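You operate a simulated robot arm through the tools that you are given. There is no shell and no other tool.

You run a simulated two-armed robot. Do the job below in one go: nothing can be reset, and whatever is moved stays where it is left.

Task
On the work table, fold the towel in half, so that its two long edges meet.

It is judged by the outcome, as a careful person would: the job done as asked, and still so three seconds after it is handed in. It fails if anything else is knocked over, pushed out of place, dropped, spilled or broken. Flat cloth is picked up by pressing the open fingertips on it (5 to 10 N) and closing them slowly along it; thin cloth reads only 2 to 8 mm in the jaws.

Robot
Two 7-joint arms with two-finger parallel grippers on one trunk, on a base that drives. Base frame: it is fixed to the floor where the robot stands at the start and does not move with it; the origin is under the middle of the robot, x ahead of it, y to its left, z up; the surface under the hand at the start is at about z = 0.84. Readings come in m, degrees, newtons and seconds.
The left shoulder is at the start at [0.071, 0.156, 1.005], the right one opposite. Places, roughly: towel [2, 2, 0.75]; work table [1.9, 1.9, 0.8]. Payload 3.91 kg a hand.
Tool frame (each hand has its own): the origin (TCP) lies between the finger pads and is the grasp point; the fingertips stand 0.03 m ahead of it; z points along the fingers, y is the line along which they close. Largest opening 0.11 m; finger width 0.02, thickness 0.01; the body of the gripper, 0.048 by 0.112 m, starts 0.055 m behind the TCP.
Orientation is that of the tool frame in the base frame, as [roll, pitch, yaw] about the fixed x, y, z axes, in that order (R = Rz(yaw) Ry(pitch) Rx(roll)). With the fingers straight down and closing along the base's y, the tool's x points along the base's -x, its y along +y and its z along -z.

Tools
- The arms move only by the tool nudge_tool. It takes "left_moves", "right_moves" or both (then of equal length, played together; a hand with none holds still); each is a list of rows, each a list of 7 numbers: the turn, a rotation vector about the base's x, y, z in degrees, then the shift along the base's x, y, z in m, then the finger opening in m, from 0 to 0.11. In form: [[ax, ay, az, tx, ty, tz, fingers], ...]. A call has 1 to 20 rows; each row shifts and turns the commanded pose from where the row before left it. Rows are played at 5 a second. More than 0.05 m and 8.6 degrees between two rows, or a gripper value outside its range, and nothing of the call is played. Where a pose cannot be reached the arm comes as near as it can. A force on the tool above 40 N (or 10 N above the force at the start of the call, whichever is more), or a blocked arm, ends the call early, and 0.2 s more pass. Each finger travels about 0.108 m/s and halts on what it meets, pressing with about 34 N; the grip force reading is that of the motor and also rises with nothing between the fingers. The clock runs only during rows and for 0.2 s after the last one: add rows that do not move to give the fingers time. The reply holds the time, the measured pose of the TCP, the force on the tool along the base axes, the opening and the grip force, in the units named above and with some noise, with the torque about the TCP (base axes, N m) and any sound that the robot's microphone picked up, and new pictures: "views" is both (left out), scene, wrist or none (wrist: the cameras of the hands that moved).
- Cameras (640 x 400 px; columns grow to the right, rows downward): "scene" is now at [0.1448, 0.0076, 1.2532]; the picture's right is [0.08, -1.00, 0.00], its down [-0.39, -0.03, -0.92] and it looks along [0.92, 0.08, -0.39] (base axes); focal length 266 px, centre (320, 200). "left" rides on the left gripper at [0.072, -0.017, -0.103] in its tool frame; the picture's right is [0.23, 0.97, 0.00], its down [-0.76, 0.18, -0.62] and it looks along [-0.61, 0.14, 0.78] (tool axes); focal length 222 px, centre (320, 200). "right" rides on the right gripper at [0.072, 0.017, -0.103] in its tool frame; the picture's right is [-0.23, 0.97, 0.00], its down [-0.76, -0.18, -0.62] and it looks along [-0.61, -0.14, 0.78] (tool axes); focal length 222 px, centre (320, 200).
- move_column(by): slides the trunk up (or, below 0, down) by that many m; the arms and the scene camera ride with it, the base frame stays. It gives what a move gives, with no picture.
- drive_base(legs): drives the robot by 1 to 6 legs, each [ahead, left, turn to the left] in m, m and degrees, along the robot's own axes; the way and the turn of a leg run together, so that a leg with both is an arc; at most 1.5 m and 180 degrees a leg. The arms and the cameras ride along, it lands a little off, and it stops where it bumps. It gives what a move gives, and a new picture of the scene camera.
- pan_tilt(pan, tilt): turns the head with the scene camera to pan (to the left, within 86 degrees either way) and tilt (down, from -29 to 69), counted from straight ahead of the robot. It gives what a move gives, and a new picture of the scene camera.
- probe_pixels(camera, pixels): there is no depth. For up to 12 entries [column, row, z] of the newest picture of that camera ("zoom" is the newest enlarged one), the place [x, y] in the base frame at which the ray of that pixel passes the height z, good to about 0.003 m. It takes no simulated time.
- close_up(camera, box): a new picture of the part [left, top, right, bottom] of that camera's present view, enlarged. It takes no simulated time.
- sign_off(): hands the job in; it is judged then, once.

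Leave the grippers open and the arms clear of the work at the hand-in unless told otherwise.

The tools are called after "Request:" by a JSON object that holds its "api" and its "payload". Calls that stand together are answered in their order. nudge_tool: Moves the arms, as the interface text tells. Its arguments: {"type":"object","properties":{"left_moves":{"type":"array","items":{"type":"array","items":{"type":"number"}}},"right_moves":{"type":"array","items":{"type":"array","items":{"type":"number"}}},"views":{"type":"string","enum":["both","scene","wrist","none"]}},"required":[]} The other tools are called the same way: move_column (by) slides the trunk up or down; drive_base (legs) drives the base; pan_tilt (pan, tilt) turns the head that bears the scene camera; probe_pixels (camera, pixels) gives the place at which the rays of pixels pass given heights; close_up (camera, box) takes an enlarged picture of a part of a camera's view; sign_off () hands the job in.

At the start:

```text
time: 0.0
left_tool_pos: [0.7955, 0.3925, 0.9533]
left_ee_rot: [-180.0, 0.0, -180.0]
left_wrist_force: [-0.4, 0.1, -0.4]
left_moment: [0.02, 0.02, 0.01]
left_width: 0.1099
left_gripper_force: 0.1
right_tool_pos: [0.8378, -0.2937, 0.9697]
right_ee_rot: [179.9, 0.0, 180.0]
right_wrist_force: [0.0, -0.9, -0.4]
right_moment: [0.0, 0.01, -0.01]
right_width: 0.1101
right_gripper_force: 0.1
trunk travel left (down, up): [-0.45, 0.49]
robot x, y, heading: [-0.0011, -0.0007, -0.1]
head pan, tilt: [4.7, 22.9]
```

scene: 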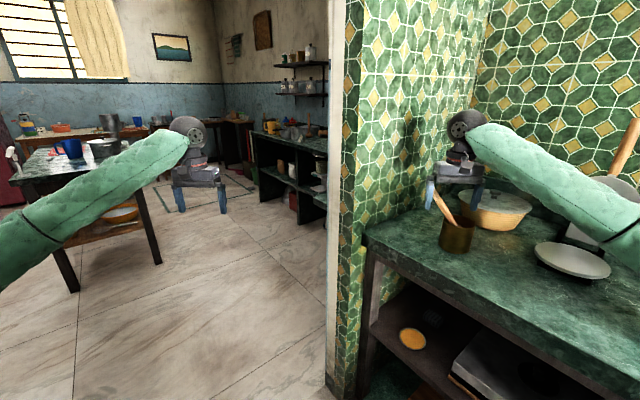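
right: 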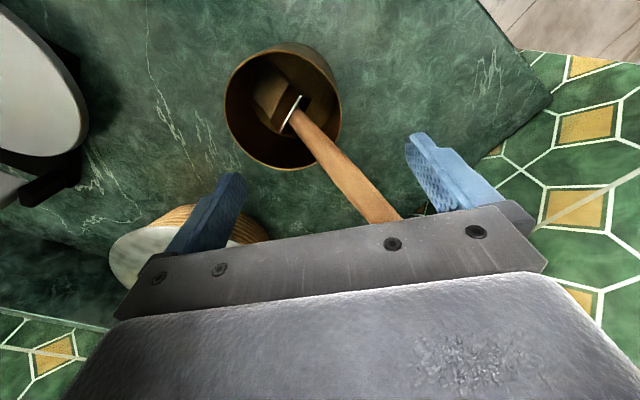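
left: 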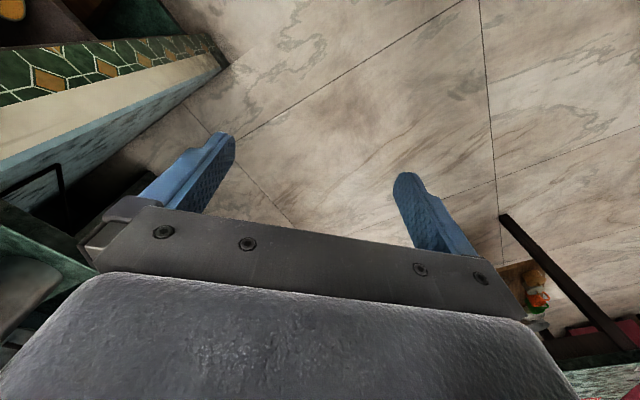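

The right hand is over a counter with a mug and a bowl, and the left is over free floor. The work table should be at the far left, so I'll turn the head that way.

Request:
{"api": "pan_tilt", "payload": {"pan": 45, "tilt": 20}}

```text
time: 1.1
left_tool_pos: [0.7942, 0.3939, 0.9532]
left_ee_rot: [-180.0, 0.0, -180.0]
left_wrist_force: [0.2, 1.0, 0.1]
left_moment: [-0.02, 0.0, -0.03]
left_width: 0.11
left_gripper_force: 0.1
right_tool_pos: [0.8362, -0.2936, 0.9704]
right_ee_rot: [180.0, 0.0, 180.0]
right_wrist_force: [-0.3, 0.7, 0.3]
right_moment: [0.03, 0.03, 0.0]
right_width: 0.1101
right_gripper_force: 0.0
trunk travel left (down, up): [-0.45, 0.49]
robot x, y, heading: [-0.002, -0.0004, -0.2]
head pan, tilt: [45.0, 20.0]
```

scene: 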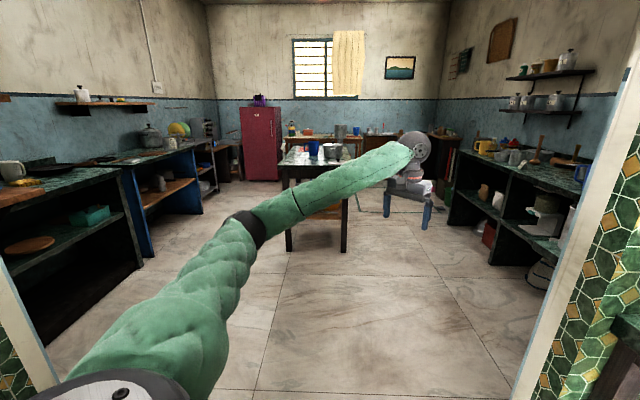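

Request:
{"api": "close_up", "payload": {"camera": "scene", "box": [240, 100, 440, 225]}}

Request:
{"api": "probe_pixels", "payload": {"camera": "scene", "pixels": [[278, 165, 0.8], [350, 165, 0.8], [290, 147, 0.8], [360, 147, 0.8], [288, 250, 0], [343, 252, 0], [48, 375, 0], [520, 385, 0], [270, 205, 0]]}}

```text
3.20 times, centred on (340, 162) of scene
```

zoom: 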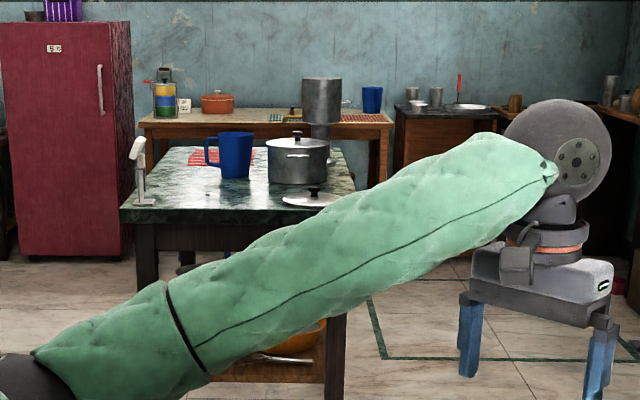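

```text
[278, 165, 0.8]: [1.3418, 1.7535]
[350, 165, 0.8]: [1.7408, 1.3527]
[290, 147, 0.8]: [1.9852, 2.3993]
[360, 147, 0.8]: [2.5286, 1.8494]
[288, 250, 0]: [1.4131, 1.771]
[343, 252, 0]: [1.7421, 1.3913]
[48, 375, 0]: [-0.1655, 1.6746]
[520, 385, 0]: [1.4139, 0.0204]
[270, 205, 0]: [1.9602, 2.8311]
```

The table is turned about 45°. It carries a blue mug, a pot, a lid and some other items, with a red cloth behind the mug. Before I turn, I'll raise the trunk so the right hand comes clear of the wooden handle in the mug below it.

Request:
{"api": "move_column", "payload": {"by": 0.3}}

Request:
{"api": "pan_tilt", "payload": {"pan": -20, "tilt": 35}}

```text
time: 4.1
left_tool_pos: [0.7953, 0.393, 1.2523]
left_ee_rot: [-179.9, -0.1, 179.9]
left_wrist_force: [-0.1, 0.5, -0.7]
left_moment: [-0.01, 0.0, 0.04]
left_width: 0.1097
left_gripper_force: 0.1
right_tool_pos: [0.8368, -0.2938, 1.2709]
right_ee_rot: [180.0, 0.0, 180.0]
right_wrist_force: [-0.1, -1.3, -0.5]
right_moment: [-0.01, 0.03, 0.04]
right_width: 0.1098
right_gripper_force: 0.1
trunk travel left (down, up): [-0.75, 0.19]
robot x, y, heading: [-0.0048, -0.0023, -0.1]
head pan, tilt: [45.0, 20.0]
```

```text
time: 5.4
left_tool_pos: [0.7952, 0.3948, 1.253]
left_ee_rot: [-180.0, 0.0, -179.9]
left_wrist_force: [0.1, -0.1, 0.0]
left_moment: [-0.01, 0.02, 0.0]
left_width: 0.1101
left_gripper_force: 0.0
right_tool_pos: [0.8365, -0.2946, 1.269]
right_ee_rot: [180.0, 0.0, 179.9]
right_wrist_force: [0.9, -0.1, 0.6]
right_moment: [0.02, 0.01, 0.0]
right_width: 0.1102
right_gripper_force: 0.0
trunk travel left (down, up): [-0.75, 0.19]
robot x, y, heading: [-0.0028, -0.0007, -0.3]
head pan, tilt: [-20.0, 35.0]
```

scene: 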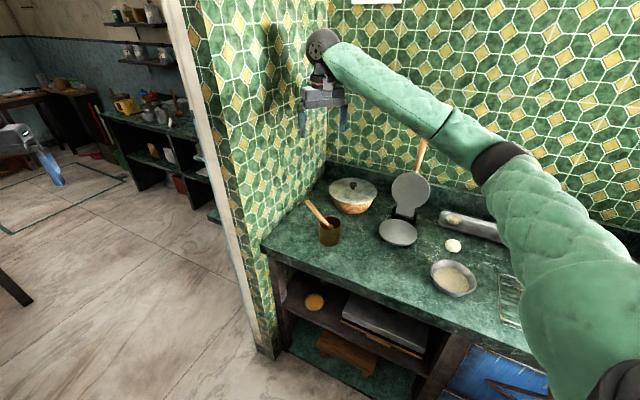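

The right hand is now well above the mug and handle. I'll check where the tiled wall stands before turning.

Request:
{"api": "probe_pixels", "payload": {"camera": "scene", "pixels": [[258, 352, 0], [275, 358, 0], [262, 243, 0.84], [325, 165, 0.84], [330, 235, 0.84], [30, 305, 0]]}}

Request:
{"api": "pan_tilt", "payload": {"pan": 80, "tilt": 40}}

```text
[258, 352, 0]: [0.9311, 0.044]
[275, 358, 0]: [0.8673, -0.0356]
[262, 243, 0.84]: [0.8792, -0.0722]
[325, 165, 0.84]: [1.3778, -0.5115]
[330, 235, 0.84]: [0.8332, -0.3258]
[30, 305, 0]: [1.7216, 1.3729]
```

```text
time: 7.2
left_tool_pos: [0.7957, 0.3935, 1.2532]
left_ee_rot: [179.9, 0.0, 179.9]
left_wrist_force: [0.7, 0.3, -0.4]
left_moment: [-0.04, 0.01, 0.02]
left_width: 0.1099
left_gripper_force: 0.1
right_tool_pos: [0.8359, -0.2938, 1.2699]
right_ee_rot: [-180.0, 0.1, 179.9]
right_wrist_force: [0.0, 0.0, -0.2]
right_moment: [0.01, 0.03, 0.01]
right_width: 0.1099
right_gripper_force: 0.0
trunk travel left (down, up): [-0.75, 0.19]
robot x, y, heading: [-0.0051, 0.0048, -0.2]
head pan, tilt: [80.0, 40.0]
```

scene: 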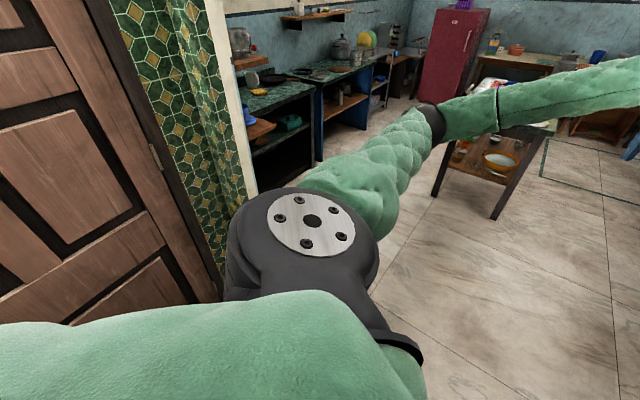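

Request:
{"api": "probe_pixels", "payload": {"camera": "scene", "pixels": [[222, 300, 0], [235, 250, 0], [250, 195, 0], [262, 192, 0], [310, 170, 0], [493, 219, 0], [435, 194, 0]]}}

Request:
{"api": "pan_tilt", "payload": {"pan": 35, "tilt": 60}}

```text
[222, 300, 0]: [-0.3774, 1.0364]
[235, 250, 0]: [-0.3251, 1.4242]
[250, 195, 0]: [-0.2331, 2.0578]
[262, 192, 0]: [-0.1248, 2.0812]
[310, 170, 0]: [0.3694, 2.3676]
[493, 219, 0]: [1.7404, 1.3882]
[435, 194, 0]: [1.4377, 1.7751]
```

```text
time: 8.3
left_tool_pos: [0.7962, 0.3923, 1.2542]
left_ee_rot: [180.0, -0.1, -180.0]
left_wrist_force: [-0.5, -0.2, 0.1]
left_moment: [0.0, -0.01, -0.01]
left_width: 0.1102
left_gripper_force: 0.0
right_tool_pos: [0.8364, -0.2936, 1.2693]
right_ee_rot: [-179.9, 0.1, -180.0]
right_wrist_force: [-0.5, -0.8, 0.1]
right_moment: [0.02, -0.02, 0.02]
right_width: 0.1099
right_gripper_force: 0.0
trunk travel left (down, up): [-0.75, 0.19]
robot x, y, heading: [-0.0011, 0.0038, 0.2]
head pan, tilt: [35.0, 60.0]
```

scene: 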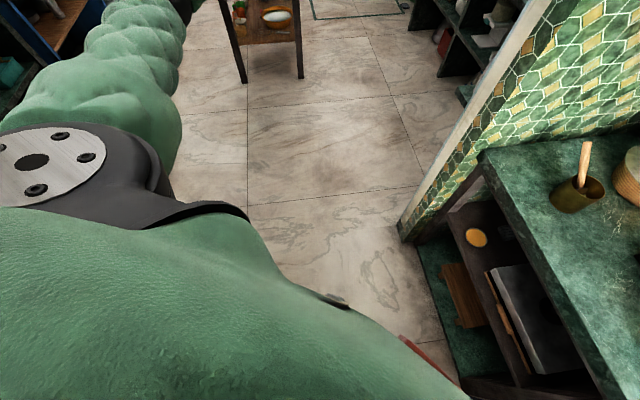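

The tiled wall ends near [0.93, 0.04], so the right hand (0.89 m from the axis) would hit it as the robot turns. I'll pull the right hand in first, and the left hand a little.

Request:
{"api": "nudge_tool", "payload": {"right_moves": [[0, 0, 0, -0.045, 0.005, 0, 0.11], [0, 0, 0, -0.045, 0.005, 0, 0.11], [0, 0, 0, -0.045, 0.005, 0, 0.11], [0, 0, 0, -0.045, 0.005, 0, 0.11], [0, 0, 0, -0.045, 0.005, 0, 0.11], [0, 0, 0, -0.045, 0.005, 0, 0.11]], "left_moves": [[0, 0, 0, -0.04, -0.015, 0, 0.11], [0, 0, 0, -0.04, -0.015, 0, 0.11], [0, 0, 0, -0.04, -0.015, 0, 0.11], [0, 0, 0, -0.04, -0.015, 0, 0.11], [0, 0, 0, -0.04, -0.015, 0, 0.11], [0, 0, 0, -0.04, -0.015, 0, 0.11]], "views": "scene"}}

Request:
{"api": "pan_tilt", "payload": {"pan": -40, "tilt": 50}}

```text
time: 9.7
left_tool_pos: [0.5536, 0.3013, 1.2525]
left_ee_rot: [180.0, 0.1, -180.0]
left_wrist_force: [-0.6, 0.8, 0.5]
left_moment: [0.0, -0.02, 0.01]
left_width: 0.1098
left_gripper_force: 0.0
right_tool_pos: [0.564, -0.2655, 1.2711]
right_ee_rot: [180.0, 0.0, 180.0]
right_wrist_force: [0.6, 0.0, 0.0]
right_moment: [-0.01, -0.03, 0.03]
right_width: 0.1102
right_gripper_force: 0.0
trunk travel left (down, up): [-0.75, 0.19]
robot x, y, heading: [-0.0038, -0.0009, -0.0]
head pan, tilt: [35.0, 60.0]
```

scene: 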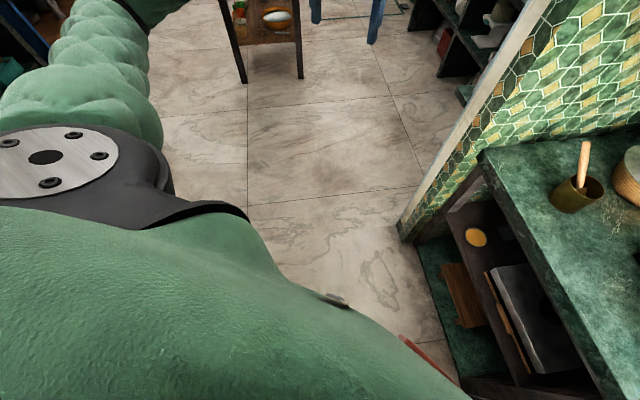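

```text
time: 11.2
left_tool_pos: [0.5562, 0.3004, 1.2519]
left_ee_rot: [180.0, 0.0, 180.0]
left_wrist_force: [-1.3, 0.6, 1.2]
left_moment: [0.01, 0.02, 0.02]
left_width: 0.11
left_gripper_force: 0.0
right_tool_pos: [0.5666, -0.2647, 1.2702]
right_ee_rot: [180.0, -0.1, 180.0]
right_wrist_force: [-0.2, -0.4, 0.0]
right_moment: [-0.02, -0.02, -0.02]
right_width: 0.1099
right_gripper_force: 0.0
trunk travel left (down, up): [-0.75, 0.19]
robot x, y, heading: [0.0007, -0.0023, -0.2]
head pan, tilt: [-40.0, 50.0]
```

scene: 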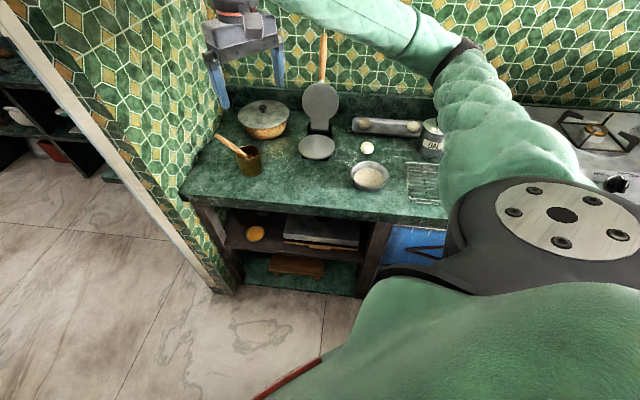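

Both hands are in close. Now I'll step 0.25 m left, turn 45° and look again.

Request:
{"api": "drive_base", "payload": {"legs": [[0, 0.25, 0], [0, 0, 45]]}}

Request:
{"api": "pan_tilt", "payload": {"pan": 0, "tilt": 25}}

```text
time: 15.0
left_tool_pos: [0.3888, 0.8251, 1.2571]
left_ee_rot: [179.7, 0.2, -148.5]
left_wrist_force: [-0.3, 0.7, -1.1]
left_moment: [-0.06, -0.02, 0.01]
left_width: 0.1098
left_gripper_force: 0.0
right_tool_pos: [0.694, 0.3504, 1.2697]
right_ee_rot: [179.7, 0.0, -148.3]
right_wrist_force: [-0.7, 0.6, -0.7]
right_moment: [0.01, 0.01, -0.03]
right_width: 0.1102
right_gripper_force: 0.0
trunk travel left (down, up): [-0.75, 0.19]
robot x, y, heading: [0.0716, 0.2902, 31.8]
head pan, tilt: [-40.0, 50.0]
stopped in leg 2: the robot was blocked; the commanded pose is now the measured one
```

scene: 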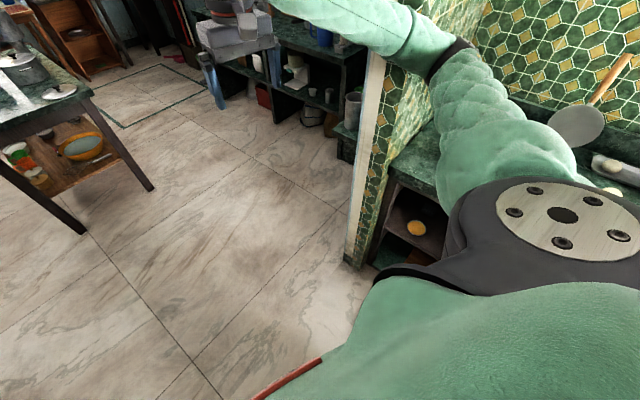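

```text
time: 16.1
left_tool_pos: [0.3878, 0.8264, 1.2555]
left_ee_rot: [179.6, 0.1, -148.4]
left_wrist_force: [-0.1, -0.3, 0.4]
left_moment: [0.0, 0.04, -0.01]
left_width: 0.1097
left_gripper_force: 0.2
right_tool_pos: [0.6942, 0.3494, 1.2683]
right_ee_rot: [179.6, 0.2, -148.3]
right_wrist_force: [-0.1, 0.0, 0.3]
right_moment: [-0.04, -0.01, 0.0]
right_width: 0.1102
right_gripper_force: 0.1
trunk travel left (down, up): [-0.75, 0.19]
robot x, y, heading: [0.0695, 0.2874, 31.9]
head pan, tilt: [0.0, 25.0]
```

scene: 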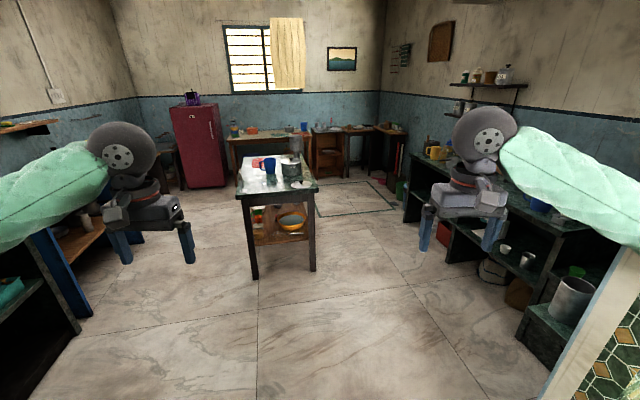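

The turn stopped at 32°, and something behind or beside the robot probably blocked it. The way ahead is open floor, so I'll drive forward and then finish the turn.

Request:
{"api": "drive_base", "payload": {"legs": [[0.4, 0.05, 0]]}}

```text
time: 17.1
left_tool_pos: [0.4086, 0.8461, 1.2511]
left_ee_rot: [-179.7, -0.3, -148.6]
left_wrist_force: [-0.3, 0.7, 0.2]
left_moment: [-0.04, 0.01, -0.03]
left_width: 0.1098
left_gripper_force: 0.0
right_tool_pos: [0.7157, 0.3723, 1.2684]
right_ee_rot: [-179.7, -0.3, -148.4]
right_wrist_force: [0.3, 0.5, 0.3]
right_moment: [-0.02, 0.02, 0.01]
right_width: 0.1099
right_gripper_force: 0.0
trunk travel left (down, up): [-0.75, 0.19]
robot x, y, heading: [0.0981, 0.2989, 32.1]
head pan, tilt: [0.0, 25.0]
stopped in leg 1: the robot was blocked; the commanded pose is now the measured one
```

scene: 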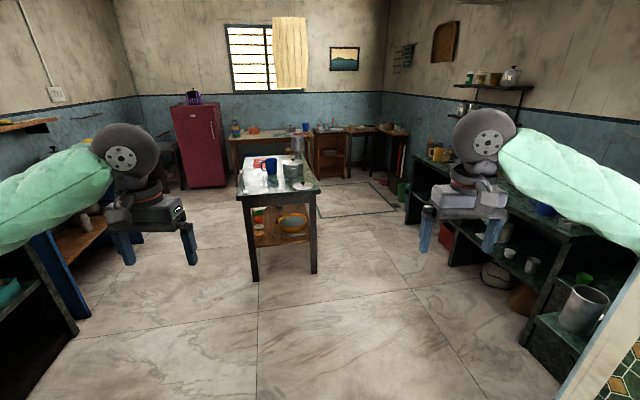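

Forward is blocked too, so I'll look to both sides to find the contact.

Request:
{"api": "pan_tilt", "payload": {"pan": -80, "tilt": 50}}

Request:
{"api": "pan_tilt", "payload": {"pan": 85, "tilt": 45}}

Request:
{"api": "pan_tilt", "payload": {"pan": 0, "tilt": 69}}

```text
time: 18.6
left_tool_pos: [0.4087, 0.8465, 1.2503]
left_ee_rot: [-179.7, -0.2, -148.7]
left_wrist_force: [0.3, 1.2, 0.0]
left_moment: [-0.01, 0.0, -0.01]
left_width: 0.1099
left_gripper_force: 0.2
right_tool_pos: [0.7152, 0.3734, 1.2682]
right_ee_rot: [-179.9, -0.3, -148.3]
right_wrist_force: [-0.8, 0.3, 0.2]
right_moment: [-0.02, 0.0, 0.0]
right_width: 0.11
right_gripper_force: 0.0
trunk travel left (down, up): [-0.75, 0.19]
robot x, y, heading: [0.0934, 0.2979, 31.9]
head pan, tilt: [-80.0, 50.0]
```

scene: 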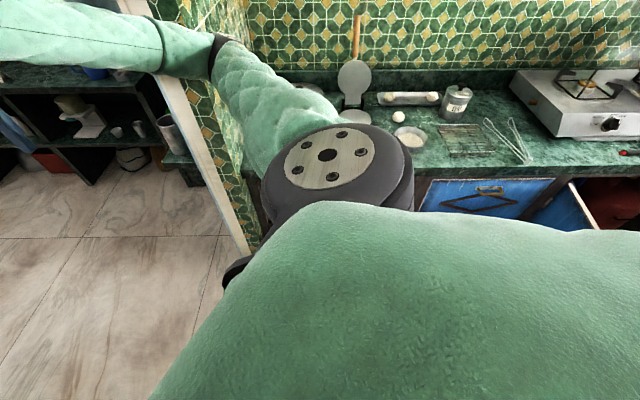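

```text
time: 21.1
left_tool_pos: [0.409, 0.8468, 1.2507]
left_ee_rot: [-179.6, -0.2, -148.5]
left_wrist_force: [-0.1, -0.9, -0.3]
left_moment: [-0.01, 0.06, 0.01]
left_width: 0.1099
left_gripper_force: 0.0
right_tool_pos: [0.7149, 0.3739, 1.2685]
right_ee_rot: [-179.9, -0.4, -148.3]
right_wrist_force: [-0.8, -0.3, 0.2]
right_moment: [0.02, 0.03, -0.02]
right_width: 0.11
right_gripper_force: 0.1
trunk travel left (down, up): [-0.75, 0.19]
robot x, y, heading: [0.0945, 0.3009, 32.0]
head pan, tilt: [85.0, 45.0]
```

scene: 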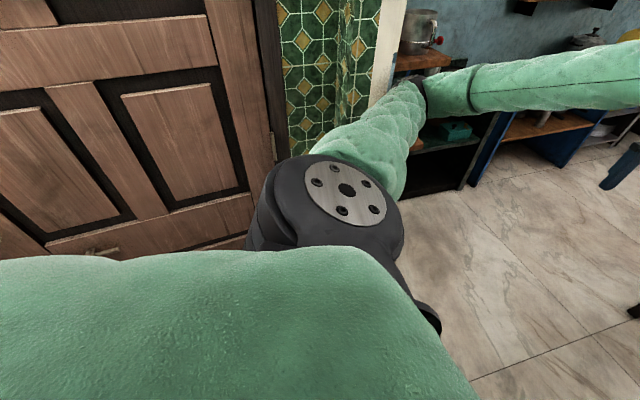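

```text
time: 22.7
left_tool_pos: [0.4086, 0.8473, 1.2503]
left_ee_rot: [-179.7, -0.2, -148.6]
left_wrist_force: [0.2, -0.2, -0.2]
left_moment: [0.0, 0.02, -0.02]
left_width: 0.11
left_gripper_force: 0.0
right_tool_pos: [0.7152, 0.3742, 1.2677]
right_ee_rot: [-180.0, -0.4, -148.2]
right_wrist_force: [0.4, 0.8, 0.5]
right_moment: [0.01, 0.03, 0.01]
right_width: 0.11
right_gripper_force: 0.0
trunk travel left (down, up): [-0.75, 0.19]
robot x, y, heading: [0.0904, 0.3036, 31.9]
head pan, tilt: [0.0, 68.8]
```

scene: 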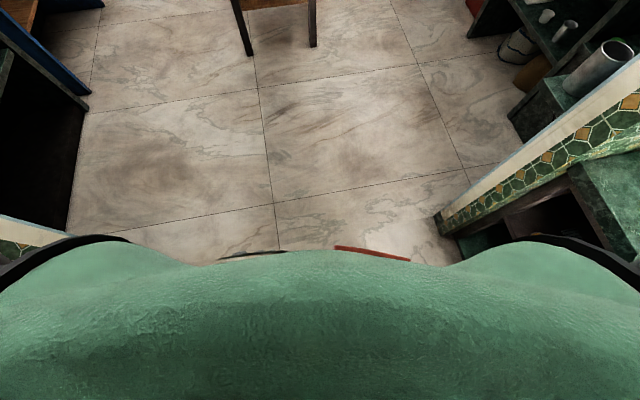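

Request:
{"api": "probe_pixels", "payload": {"camera": "scene", "pixels": [[68, 236, 0], [437, 217, 0], [455, 237, 0], [338, 248, 0], [408, 260, 0], [220, 258, 0], [338, 248, 0.3], [408, 260, 0.3], [247, 56, 0], [313, 46, 0]]}}

```text
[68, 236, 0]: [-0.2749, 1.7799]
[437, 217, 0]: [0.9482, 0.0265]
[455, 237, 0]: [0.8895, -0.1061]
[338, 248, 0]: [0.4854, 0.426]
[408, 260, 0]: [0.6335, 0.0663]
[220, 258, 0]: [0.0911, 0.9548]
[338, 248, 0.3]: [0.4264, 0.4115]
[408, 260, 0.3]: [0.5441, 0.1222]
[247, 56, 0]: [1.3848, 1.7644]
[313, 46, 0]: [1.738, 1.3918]
```

Working the positions out, the right elbow sits about 0.6 m out to the side. It most likely caught the end of the right-hand wall, which is about 0.69 m to the right and 0.58 m ahead. The left side has about 1.3 m free, so I'll step left, turn, and drive on through the middle of the opening.

Request:
{"api": "drive_base", "payload": {"legs": [[-0.02, 0.2, 0], [0, 0, 12]]}}

```text
time: 23.9
left_tool_pos: [0.3992, 0.9025, 1.2369]
left_ee_rot: [-178.7, -1.6, -153.1]
left_wrist_force: [-0.6, -0.5, 0.1]
left_moment: [0.04, -0.04, 0.0]
left_width: 0.11
left_gripper_force: 0.1
right_tool_pos: [0.6737, 0.4284, 1.269]
right_ee_rot: [-179.5, -0.6, -151.0]
right_wrist_force: [-0.3, -0.3, 0.0]
right_moment: [0.04, -0.05, -0.03]
right_width: 0.11
right_gripper_force: 0.1
trunk travel left (down, up): [-0.75, 0.19]
robot x, y, heading: [0.0542, 0.3783, 29.2]
head pan, tilt: [0.0, 68.8]
stopped in leg 1: the robot was blocked; the commanded pose is now the measured one
```

scene: 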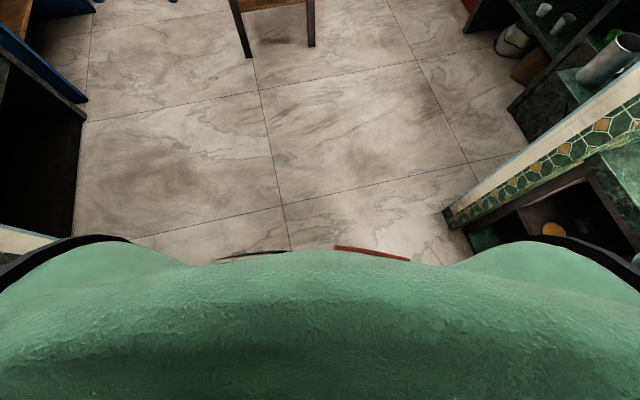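

The left arm's pose was pushed about 2° off, so it's the left arm that is touching something. I'll look left more closely.

Request:
{"api": "pan_tilt", "payload": {"pan": 70, "tilt": 25}}

```text
time: 25.3
left_tool_pos: [0.4009, 0.9059, 1.2365]
left_ee_rot: [-178.9, -1.7, -152.6]
left_wrist_force: [-0.1, -0.2, 0.2]
left_moment: [0.01, -0.01, 0.03]
left_width: 0.1098
left_gripper_force: 0.1
right_tool_pos: [0.6781, 0.4305, 1.2647]
right_ee_rot: [-179.6, -0.8, -150.9]
right_wrist_force: [-0.3, 0.5, -0.4]
right_moment: [-0.01, 0.01, 0.01]
right_width: 0.1101
right_gripper_force: 0.1
trunk travel left (down, up): [-0.75, 0.19]
robot x, y, heading: [0.0501, 0.3737, 29.5]
head pan, tilt: [70.0, 25.0]
```

scene: 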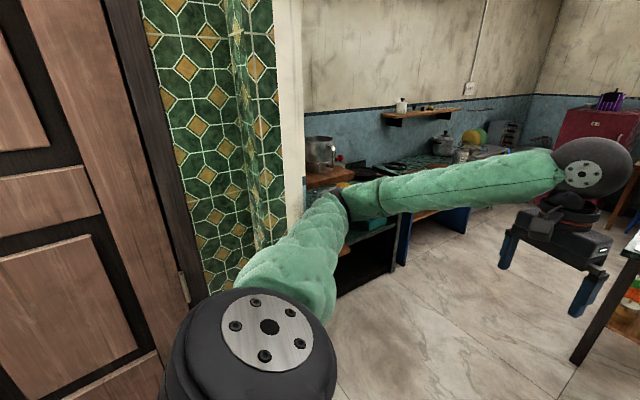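

The left upper arm is resting against the jamb of the opening. The opening looks only about 1.3 m wide, centred on the line y = x, so the widely bent elbows are the problem. I'll move a little right to free the left arm, then stretch both arms forward through the gap to draw the elbows in.

Request:
{"api": "drive_base", "payload": {"legs": [[0, -0.12, 0]]}}

Request:
{"api": "nudge_tool", "payload": {"left_moves": [[0, 0, 0, 0.035, 0.02, 0, 0.11], [0, 0, 0, 0.035, 0.02, 0, 0.11], [0, 0, 0, 0.035, 0.02, 0, 0.11], [0, 0, 0, 0.035, 0.02, 0, 0.11], [0, 0, 0, 0.035, 0.02, 0, 0.11], [0, 0, 0, 0.035, 0.02, 0, 0.11]], "right_moves": [[0, 0, 0, 0.03, 0.025, 0, 0.11], [0, 0, 0, 0.03, 0.025, 0, 0.11], [0, 0, 0, 0.03, 0.025, 0, 0.11], [0, 0, 0, 0.03, 0.025, 0, 0.11], [0, 0, 0, 0.03, 0.025, 0, 0.11], [0, 0, 0, 0.03, 0.025, 0, 0.11]], "views": "scene"}}

```text
time: 26.5
left_tool_pos: [0.4528, 0.8034, 1.2376]
left_ee_rot: [-178.8, -1.5, -152.3]
left_wrist_force: [0.7, 0.4, -0.1]
left_moment: [0.0, 0.05, 0.0]
left_width: 0.1099
left_gripper_force: 0.0
right_tool_pos: [0.731, 0.3256, 1.2676]
right_ee_rot: [-179.4, -0.5, -150.9]
right_wrist_force: [-0.4, 0.5, 0.1]
right_moment: [0.01, 0.02, -0.01]
right_width: 0.1097
right_gripper_force: 0.1
trunk travel left (down, up): [-0.75, 0.19]
robot x, y, heading: [0.1108, 0.2692, 29.2]
head pan, tilt: [70.0, 25.0]
```

scene: 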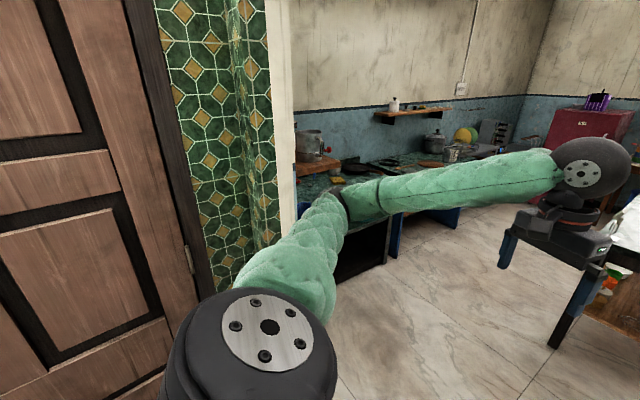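

```text
time: 28.1
left_tool_pos: [0.689, 0.8677, 1.2409]
left_ee_rot: [-178.4, -0.9, -156.4]
left_wrist_force: [0.3, 0.7, -0.6]
left_moment: [-0.03, 0.04, 0.04]
left_width: 0.1101
left_gripper_force: 0.1
right_tool_pos: [0.9067, 0.3975, 1.2815]
right_ee_rot: [-179.0, 0.3, -155.5]
right_wrist_force: [-0.2, -0.2, -0.4]
right_moment: [-0.01, 0.04, -0.01]
right_width: 0.1101
right_gripper_force: 0.0
trunk travel left (down, up): [-0.75, 0.19]
robot x, y, heading: [0.1076, 0.2536, 25.4]
head pan, tilt: [70.0, 25.0]
stopped in row 6 (left hand): the arm was blocked; the commanded pose is now the measured one
```

scene: 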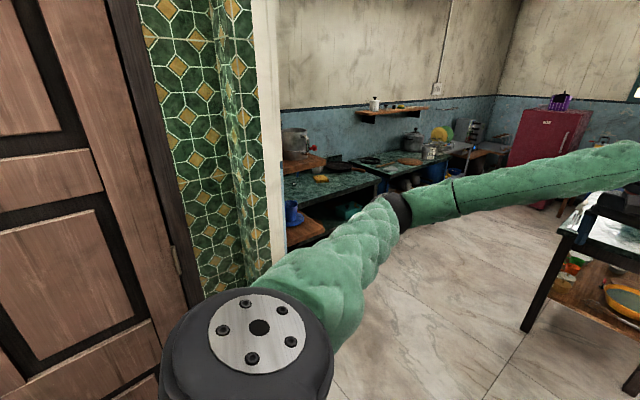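

The robot's heading moved 4° to the right during the move, so an arm is still pressing on something. I'll check the right side.

Request:
{"api": "pan_tilt", "payload": {"pan": -60, "tilt": 25}}

```text
time: 30.2
left_tool_pos: [0.6856, 0.8648, 1.246]
left_ee_rot: [-178.6, -0.6, -156.4]
left_wrist_force: [0.2, 0.6, -0.4]
left_moment: [-0.02, -0.01, -0.03]
left_width: 0.1098
left_gripper_force: 0.0
right_tool_pos: [0.9038, 0.3981, 1.2815]
right_ee_rot: [-179.1, 0.4, -154.9]
right_wrist_force: [-0.8, -0.7, -0.6]
right_moment: [0.01, -0.03, 0.0]
right_width: 0.1099
right_gripper_force: 0.1
trunk travel left (down, up): [-0.75, 0.19]
robot x, y, heading: [0.1081, 0.255, 25.5]
head pan, tilt: [-60.0, 25.0]
```

scene: 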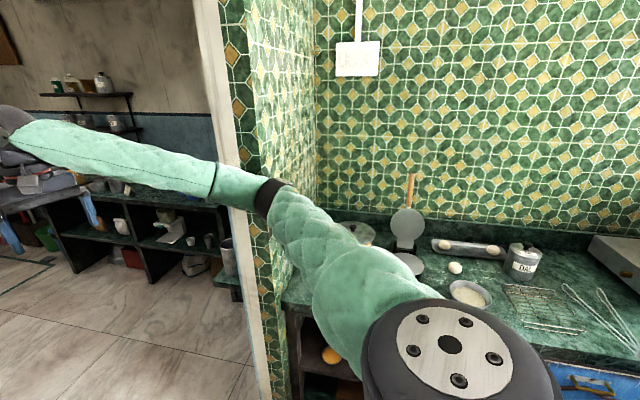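

The right elbow (the black band at pixel 270, 197) rests against the end face of the right wall. Turning left carries it away from that face and through the gap, and the left elbow still has room. I'll turn in small steps.

Request:
{"api": "drive_base", "payload": {"legs": [[0, 0, 10]]}}

```text
time: 31.1
left_tool_pos: [0.6701, 0.8656, 1.2428]
left_ee_rot: [-178.3, -0.7, -155.2]
left_wrist_force: [0.3, 0.2, -0.6]
left_moment: [-0.05, 0.06, 0.01]
left_width: 0.11
left_gripper_force: 0.0
right_tool_pos: [0.8988, 0.4014, 1.2746]
right_ee_rot: [-178.7, -0.3, -154.2]
right_wrist_force: [0.8, 0.1, -0.8]
right_moment: [0.0, 0.06, -0.03]
right_width: 0.11
right_gripper_force: 0.1
trunk travel left (down, up): [-0.75, 0.19]
robot x, y, heading: [0.1024, 0.2355, 26.7]
head pan, tilt: [-60.0, 25.0]
stopped in leg 1: the robot was blocked; the commanded pose is now the measured one
```

scene: 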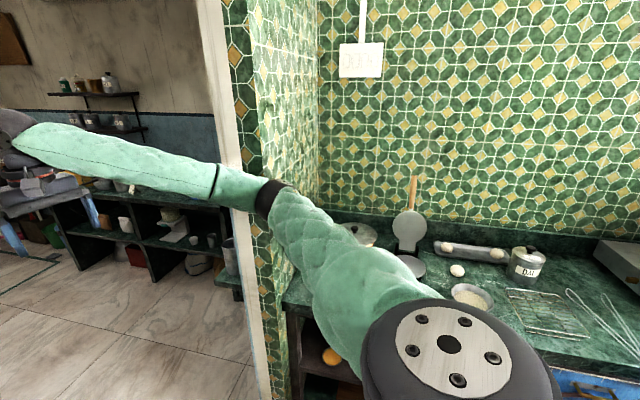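

Request:
{"api": "pan_tilt", "payload": {"pan": 60, "tilt": 40}}

Request:
{"api": "pan_tilt", "payload": {"pan": 86, "tilt": 65}}

Request:
{"api": "pan_tilt", "payload": {"pan": -86, "tilt": 65}}

```text
time: 33.1
left_tool_pos: [0.6693, 0.8658, 1.245]
left_ee_rot: [-178.3, -0.6, -155.0]
left_wrist_force: [0.2, 0.6, -0.2]
left_moment: [0.0, -0.01, 0.0]
left_width: 0.11
left_gripper_force: 0.0
right_tool_pos: [0.8965, 0.4018, 1.276]
right_ee_rot: [-178.8, -0.1, -154.0]
right_wrist_force: [0.6, 0.1, 0.0]
right_moment: [0.04, 0.0, -0.03]
right_width: 0.1099
right_gripper_force: 0.1
trunk travel left (down, up): [-0.75, 0.19]
robot x, y, heading: [0.103, 0.2345, 26.5]
head pan, tilt: [60.0, 40.0]
```

scene: 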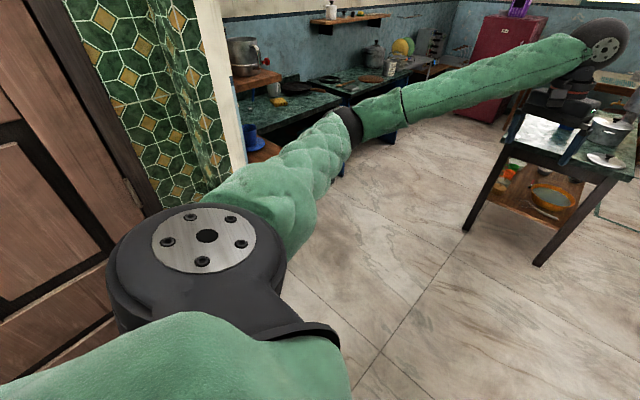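

```text
time: 34.0
left_tool_pos: [0.6695, 0.8643, 1.245]
left_ee_rot: [-178.3, -0.6, -155.1]
left_wrist_force: [-0.1, -0.5, 0.1]
left_moment: [0.03, -0.03, 0.02]
left_width: 0.1099
left_gripper_force: 0.1
right_tool_pos: [0.8975, 0.4012, 1.276]
right_ee_rot: [-178.8, -0.2, -154.0]
right_wrist_force: [0.0, -0.1, 0.4]
right_moment: [-0.01, 0.02, -0.02]
right_width: 0.11
right_gripper_force: 0.0
trunk travel left (down, up): [-0.75, 0.19]
robot x, y, heading: [0.0979, 0.2382, 26.6]
head pan, tilt: [85.9, 65.0]
```

scene: 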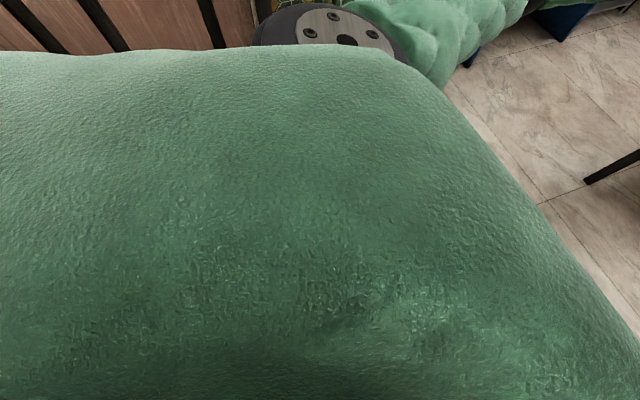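

```text
time: 36.6
left_tool_pos: [0.6692, 0.8647, 1.2445]
left_ee_rot: [-178.3, -0.7, -155.1]
left_wrist_force: [-0.5, -0.7, 0.4]
left_moment: [0.03, -0.03, -0.02]
left_width: 0.11
left_gripper_force: 0.0
right_tool_pos: [0.8956, 0.4017, 1.2753]
right_ee_rot: [-178.8, -0.2, -154.0]
right_wrist_force: [-0.6, -0.3, 0.6]
right_moment: [0.01, 0.02, 0.02]
right_width: 0.1101
right_gripper_force: 0.0
trunk travel left (down, up): [-0.75, 0.19]
robot x, y, heading: [0.1037, 0.2365, 27.0]
head pan, tilt: [-85.9, 65.0]
```

scene: 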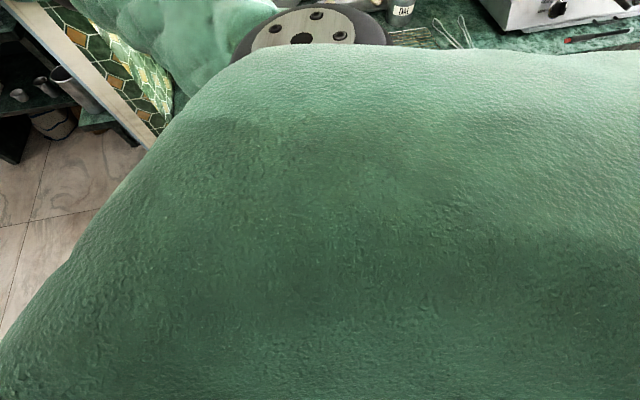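

I reworked the geometry with the camera's offset from the neck. The opening runs from the right wall end near [0.88…0.95, -0.07…0.03] to the left jamb near [-0.04, 1.02], about 1.4 m wide. The right elbow, near [0.79, -0.01], is touching the right wall corner. I'll back off a little to the left, then stretch the arms further forward to narrow them.

Request:
{"api": "drive_base", "payload": {"legs": [[-0.08, 0.06, 0]]}}

Request:
{"api": "nudge_tool", "payload": {"left_moves": [[0, 0, 0, 0.04, -0.01, 0, 0.11], [0, 0, 0, 0.04, -0.01, 0, 0.11], [0, 0, 0, 0.04, -0.01, 0, 0.11], [0, 0, 0, 0.04, 0.0, 0, 0.11]], "right_moves": [[0, 0, 0, 0.02, 0.035, 0, 0.11], [0, 0, 0, 0.02, 0.035, 0, 0.11], [0, 0, 0, 0.02, 0.035, 0, 0.11], [0, 0, 0, 0.02, 0.035, 0, 0.11]], "views": "scene"}}

```text
time: 37.8
left_tool_pos: [0.5843, 0.8824, 1.2373]
left_ee_rot: [-178.6, -1.3, -154.9]
left_wrist_force: [-0.1, -0.1, -0.4]
left_moment: [-0.01, -0.04, -0.01]
left_width: 0.11
left_gripper_force: 0.0
right_tool_pos: [0.8131, 0.4198, 1.263]
right_ee_rot: [-179.3, -1.0, -153.9]
right_wrist_force: [0.6, 0.0, -0.1]
right_moment: [0.01, -0.04, 0.02]
right_width: 0.1103
right_gripper_force: 0.1
trunk travel left (down, up): [-0.75, 0.19]
robot x, y, heading: [0.0064, 0.2515, 26.8]
head pan, tilt: [-85.9, 65.0]
```

scene: 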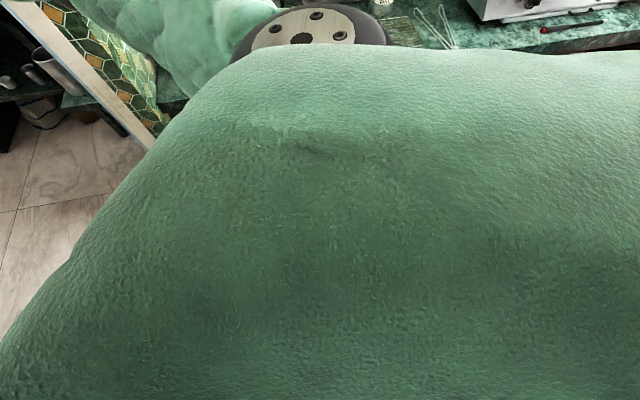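

```text
time: 38.8
left_tool_pos: [0.7523, 0.8557, 1.2323]
left_ee_rot: [-178.9, -1.6, -155.1]
left_wrist_force: [0.1, 1.2, 0.5]
left_moment: [-0.04, 0.01, 0.01]
left_width: 0.1102
left_gripper_force: 0.0
right_tool_pos: [0.8978, 0.5612, 1.2583]
right_ee_rot: [-179.2, -1.3, -154.0]
right_wrist_force: [0.7, 1.0, -0.8]
right_moment: [-0.02, 0.02, -0.03]
right_width: 0.1097
right_gripper_force: 0.1
trunk travel left (down, up): [-0.75, 0.19]
robot x, y, heading: [0.0054, 0.2531, 26.8]
head pan, tilt: [-85.9, 65.0]
```

scene: 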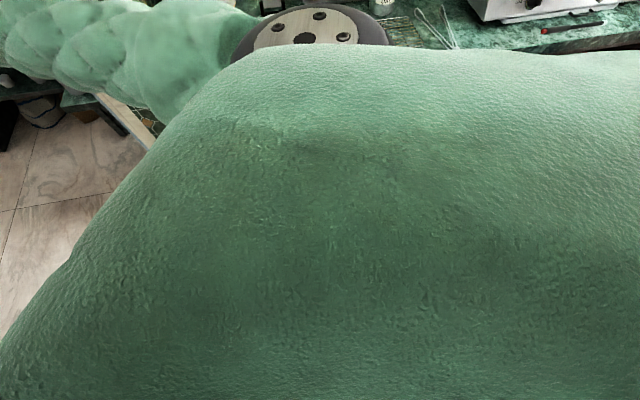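

Both arms moved freely that time. Now I'll turn the rest of the way with a slight shift right.

Request:
{"api": "drive_base", "payload": {"legs": [[0, -0.06, 17]]}}

Request:
{"api": "pan_tilt", "payload": {"pan": -50, "tilt": 30}}

Request:
{"api": "pan_tilt", "payload": {"pan": 50, "tilt": 30}}

```text
time: 40.2
left_tool_pos: [0.5763, 0.9948, 1.2379]
left_ee_rot: [-178.7, -1.3, -138.1]
left_wrist_force: [-0.7, -0.4, 0.1]
left_moment: [0.0, -0.01, 0.0]
left_width: 0.1102
left_gripper_force: 0.1
right_tool_pos: [0.8, 0.7556, 1.2615]
right_ee_rot: [-179.2, -1.0, -137.1]
right_wrist_force: [0.2, -0.6, 1.1]
right_moment: [0.01, -0.02, 0.02]
right_width: 0.1099
right_gripper_force: 0.1
trunk travel left (down, up): [-0.75, 0.19]
robot x, y, heading: [0.0397, 0.2039, 43.4]
head pan, tilt: [-85.9, 65.0]
```

scene: 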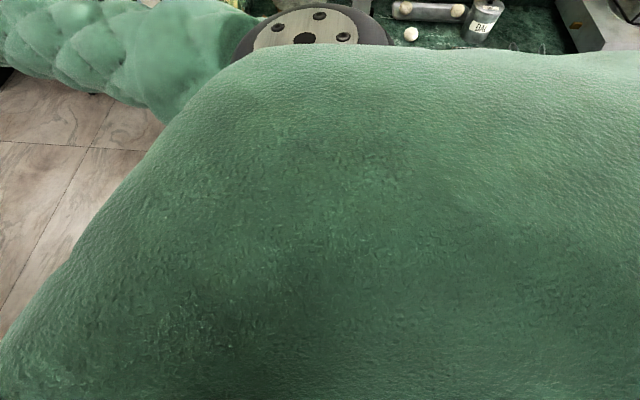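

```text
time: 41.2
left_tool_pos: [0.5772, 0.9948, 1.2373]
left_ee_rot: [-178.8, -1.3, -138.1]
left_wrist_force: [-0.1, -0.9, 0.1]
left_moment: [0.02, 0.05, 0.01]
left_width: 0.11
left_gripper_force: 0.1
right_tool_pos: [0.8023, 0.756, 1.2635]
right_ee_rot: [-179.3, -1.0, -136.9]
right_wrist_force: [0.0, -0.4, 0.2]
right_moment: [0.01, 0.03, -0.01]
right_width: 0.1101
right_gripper_force: 0.1
trunk travel left (down, up): [-0.75, 0.19]
robot x, y, heading: [0.0373, 0.2067, 43.7]
head pan, tilt: [-50.0, 30.0]
```

scene: 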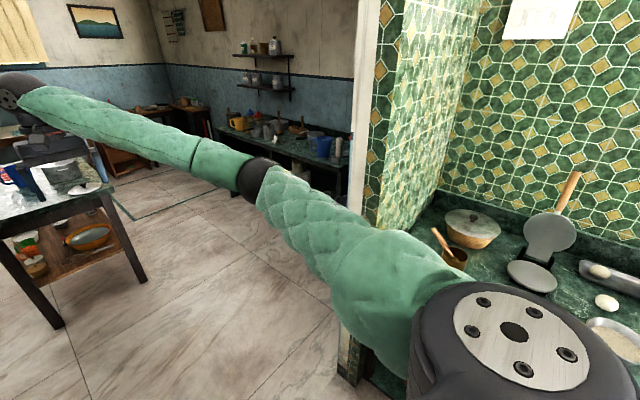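

```text
time: 42.9
left_tool_pos: [0.5759, 0.9938, 1.2366]
left_ee_rot: [-178.8, -1.2, -138.1]
left_wrist_force: [0.1, -0.2, 0.2]
left_moment: [0.02, -0.03, 0.05]
left_width: 0.1103
left_gripper_force: 0.1
right_tool_pos: [0.8019, 0.7543, 1.262]
right_ee_rot: [-179.3, -1.0, -137.0]
right_wrist_force: [-0.9, 0.3, 0.2]
right_moment: [0.0, -0.03, 0.0]
right_width: 0.1099
right_gripper_force: 0.1
trunk travel left (down, up): [-0.75, 0.19]
robot x, y, heading: [0.0404, 0.2045, 43.8]
head pan, tilt: [50.0, 30.0]
```

scene: 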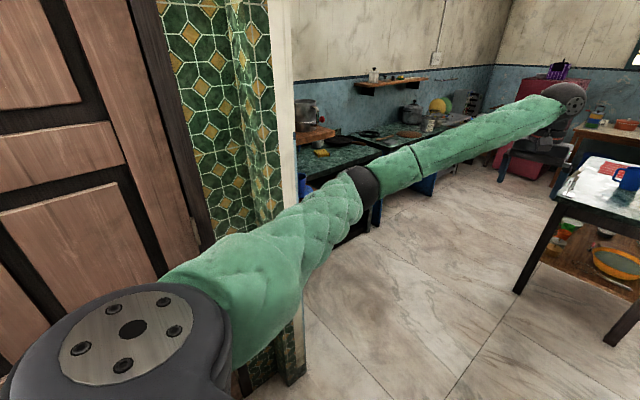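

The robot now faces 44° with both arms free. I'll check where the jambs stand relative to the straight path ahead.

Request:
{"api": "probe_pixels", "payload": {"camera": "scene", "pixels": [[305, 376, 0], [285, 385, 0], [516, 291, 0], [608, 343, 0]]}}

```text
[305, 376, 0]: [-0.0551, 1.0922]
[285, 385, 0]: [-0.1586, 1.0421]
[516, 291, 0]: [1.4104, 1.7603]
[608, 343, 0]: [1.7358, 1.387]
```

The gap runs from −0.65 to about +0.8 m across my path and the robot is near its middle. I'll drive ahead 0.9 m, which keeps the hands short of the table.

Request:
{"api": "drive_base", "payload": {"legs": [[0.9, -0.05, 0]]}}

Request:
{"api": "pan_tilt", "payload": {"pan": 0, "tilt": 30}}

```text
time: 47.7
left_tool_pos: [1.2741, 1.5699, 1.2364]
left_ee_rot: [-178.8, -1.2, -138.7]
left_wrist_force: [0.2, -0.3, 0.2]
left_moment: [0.02, -0.02, 0.0]
left_width: 0.11
left_gripper_force: 0.1
right_tool_pos: [1.4978, 1.3287, 1.2613]
right_ee_rot: [-179.3, -1.0, -137.6]
right_wrist_force: [0.1, -0.4, 0.0]
right_moment: [0.01, 0.0, -0.03]
right_width: 0.1098
right_gripper_force: 0.1
trunk travel left (down, up): [-0.75, 0.19]
robot x, y, heading: [0.7329, 0.7891, 43.2]
head pan, tilt: [50.0, 30.0]
```

scene: 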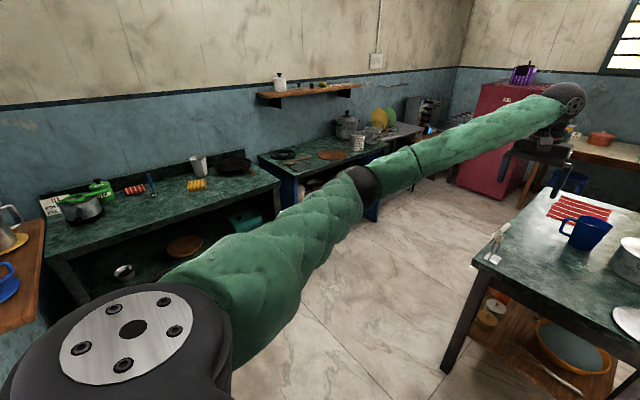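

```text
time: 48.9
left_tool_pos: [1.2736, 1.5697, 1.2367]
left_ee_rot: [-178.8, -1.3, -138.6]
left_wrist_force: [0.5, 0.4, -0.5]
left_moment: [0.01, 0.02, 0.0]
left_width: 0.1104
left_gripper_force: 0.1
right_tool_pos: [1.4979, 1.3289, 1.2612]
right_ee_rot: [-179.2, -1.0, -137.6]
right_wrist_force: [-0.3, -0.3, 0.0]
right_moment: [0.01, 0.0, -0.04]
right_width: 0.1098
right_gripper_force: 0.0
trunk travel left (down, up): [-0.75, 0.19]
robot x, y, heading: [0.7265, 0.7844, 42.9]
head pan, tilt: [0.0, 30.0]
```

scene: 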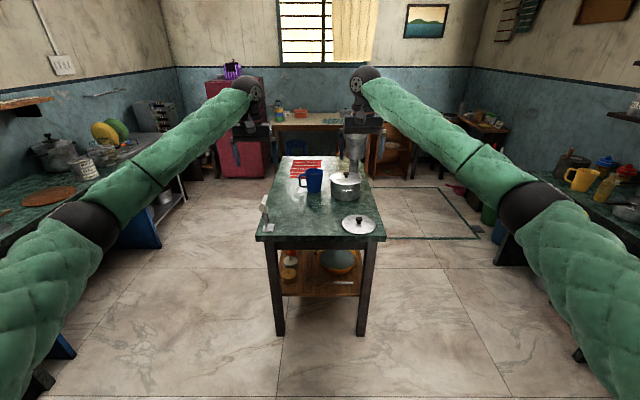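

Request:
{"api": "close_up", "payload": {"camera": "scene", "box": [240, 145, 400, 245]}}

Request:
{"api": "probe_pixels", "payload": {"camera": "scene", "pixels": [[258, 240, 0.8], [385, 238, 0.8], [281, 157, 0.8], [366, 157, 0.8], [297, 160, 0.8], [338, 160, 0.8], [289, 177, 0.8], [306, 180, 0.8], [312, 192, 0.8], [345, 198, 0.8], [358, 233, 0.8]]}}

```text
4.00 times, centred on (320, 195) of scene
```

zoom: 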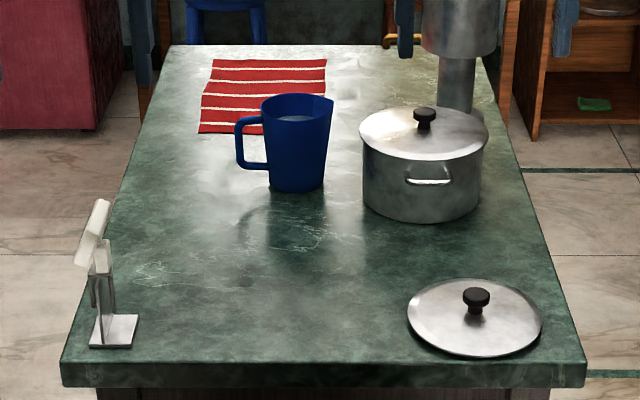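

```text
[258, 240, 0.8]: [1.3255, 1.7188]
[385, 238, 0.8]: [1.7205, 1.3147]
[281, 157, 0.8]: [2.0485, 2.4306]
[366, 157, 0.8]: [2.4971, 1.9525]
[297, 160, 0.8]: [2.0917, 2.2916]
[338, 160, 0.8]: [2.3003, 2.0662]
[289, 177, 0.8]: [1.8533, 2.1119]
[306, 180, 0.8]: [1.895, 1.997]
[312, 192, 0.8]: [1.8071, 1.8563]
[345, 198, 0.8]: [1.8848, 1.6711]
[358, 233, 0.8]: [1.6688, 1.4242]
```

The towel is red with white stripes and lies at the far left of the table, partly hidden behind the mug of liquid. It's too far to reach from this end, so I'd rather stand on the table's left side. I'll check how much free floor there is there.

Request:
{"api": "pan_tilt", "payload": {"pan": 40, "tilt": 35}}

Request:
{"api": "close_up", "payload": {"camera": "scene", "box": [400, 100, 640, 250]}}

```text
time: 49.9
left_tool_pos: [1.2741, 1.5707, 1.2375]
left_ee_rot: [-178.8, -1.3, -138.7]
left_wrist_force: [0.5, 0.1, -0.3]
left_moment: [-0.01, -0.02, -0.02]
left_width: 0.1101
left_gripper_force: 0.0
right_tool_pos: [1.4965, 1.33, 1.2629]
right_ee_rot: [-179.4, -1.0, -137.6]
right_wrist_force: [-0.3, 0.3, -0.4]
right_moment: [0.04, 0.01, -0.03]
right_width: 0.11
right_gripper_force: 0.0
trunk travel left (down, up): [-0.75, 0.19]
robot x, y, heading: [0.7299, 0.7861, 43.0]
head pan, tilt: [40.0, 35.0]
```

scene: 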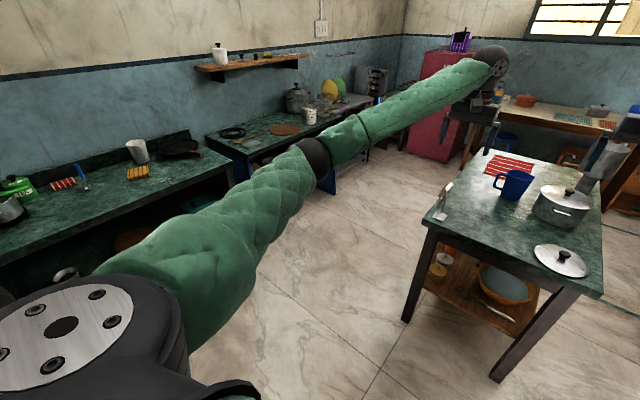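

```text
2.67 times, centred on (520, 175) of scene
```

zoom: 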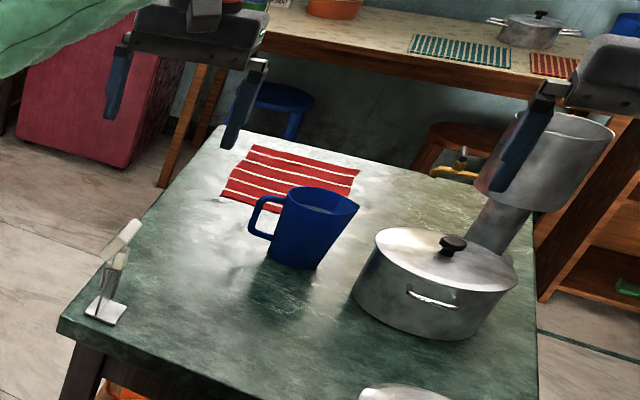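

Request:
{"api": "probe_pixels", "payload": {"camera": "scene", "pixels": [[232, 158, 0.85], [30, 240, 0.85], [405, 105, 0.85], [240, 165, 0.85], [403, 322, 0], [436, 162, 0], [400, 150, 0], [490, 150, 0.8], [350, 190, 0]]}}

Request:
{"api": "pan_tilt", "payload": {"pan": 75, "tilt": 35}}

```text
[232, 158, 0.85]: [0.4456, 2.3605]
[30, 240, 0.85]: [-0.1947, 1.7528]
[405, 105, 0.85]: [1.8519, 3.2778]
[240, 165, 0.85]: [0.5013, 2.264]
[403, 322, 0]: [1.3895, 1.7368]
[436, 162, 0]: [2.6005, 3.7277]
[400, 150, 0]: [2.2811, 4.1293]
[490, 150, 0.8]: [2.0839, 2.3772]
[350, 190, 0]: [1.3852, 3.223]
```

```text
time: 50.9
left_tool_pos: [1.2728, 1.5693, 1.2366]
left_ee_rot: [-178.8, -1.4, -138.7]
left_wrist_force: [-0.8, -0.5, -0.6]
left_moment: [0.04, -0.01, -0.02]
left_width: 0.1103
left_gripper_force: 0.0
right_tool_pos: [1.4963, 1.3294, 1.2635]
right_ee_rot: [-179.3, -1.0, -137.6]
right_wrist_force: [0.6, 0.6, 0.6]
right_moment: [0.02, 0.01, 0.02]
right_width: 0.1099
right_gripper_force: 0.1
trunk travel left (down, up): [-0.75, 0.19]
robot x, y, heading: [0.7275, 0.7841, 42.9]
head pan, tilt: [75.0, 35.0]
```

scene: 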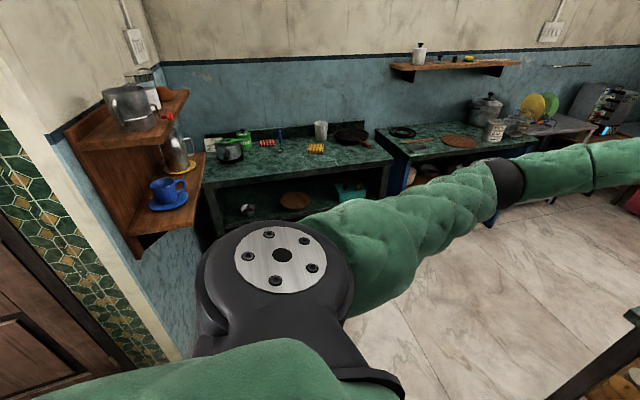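

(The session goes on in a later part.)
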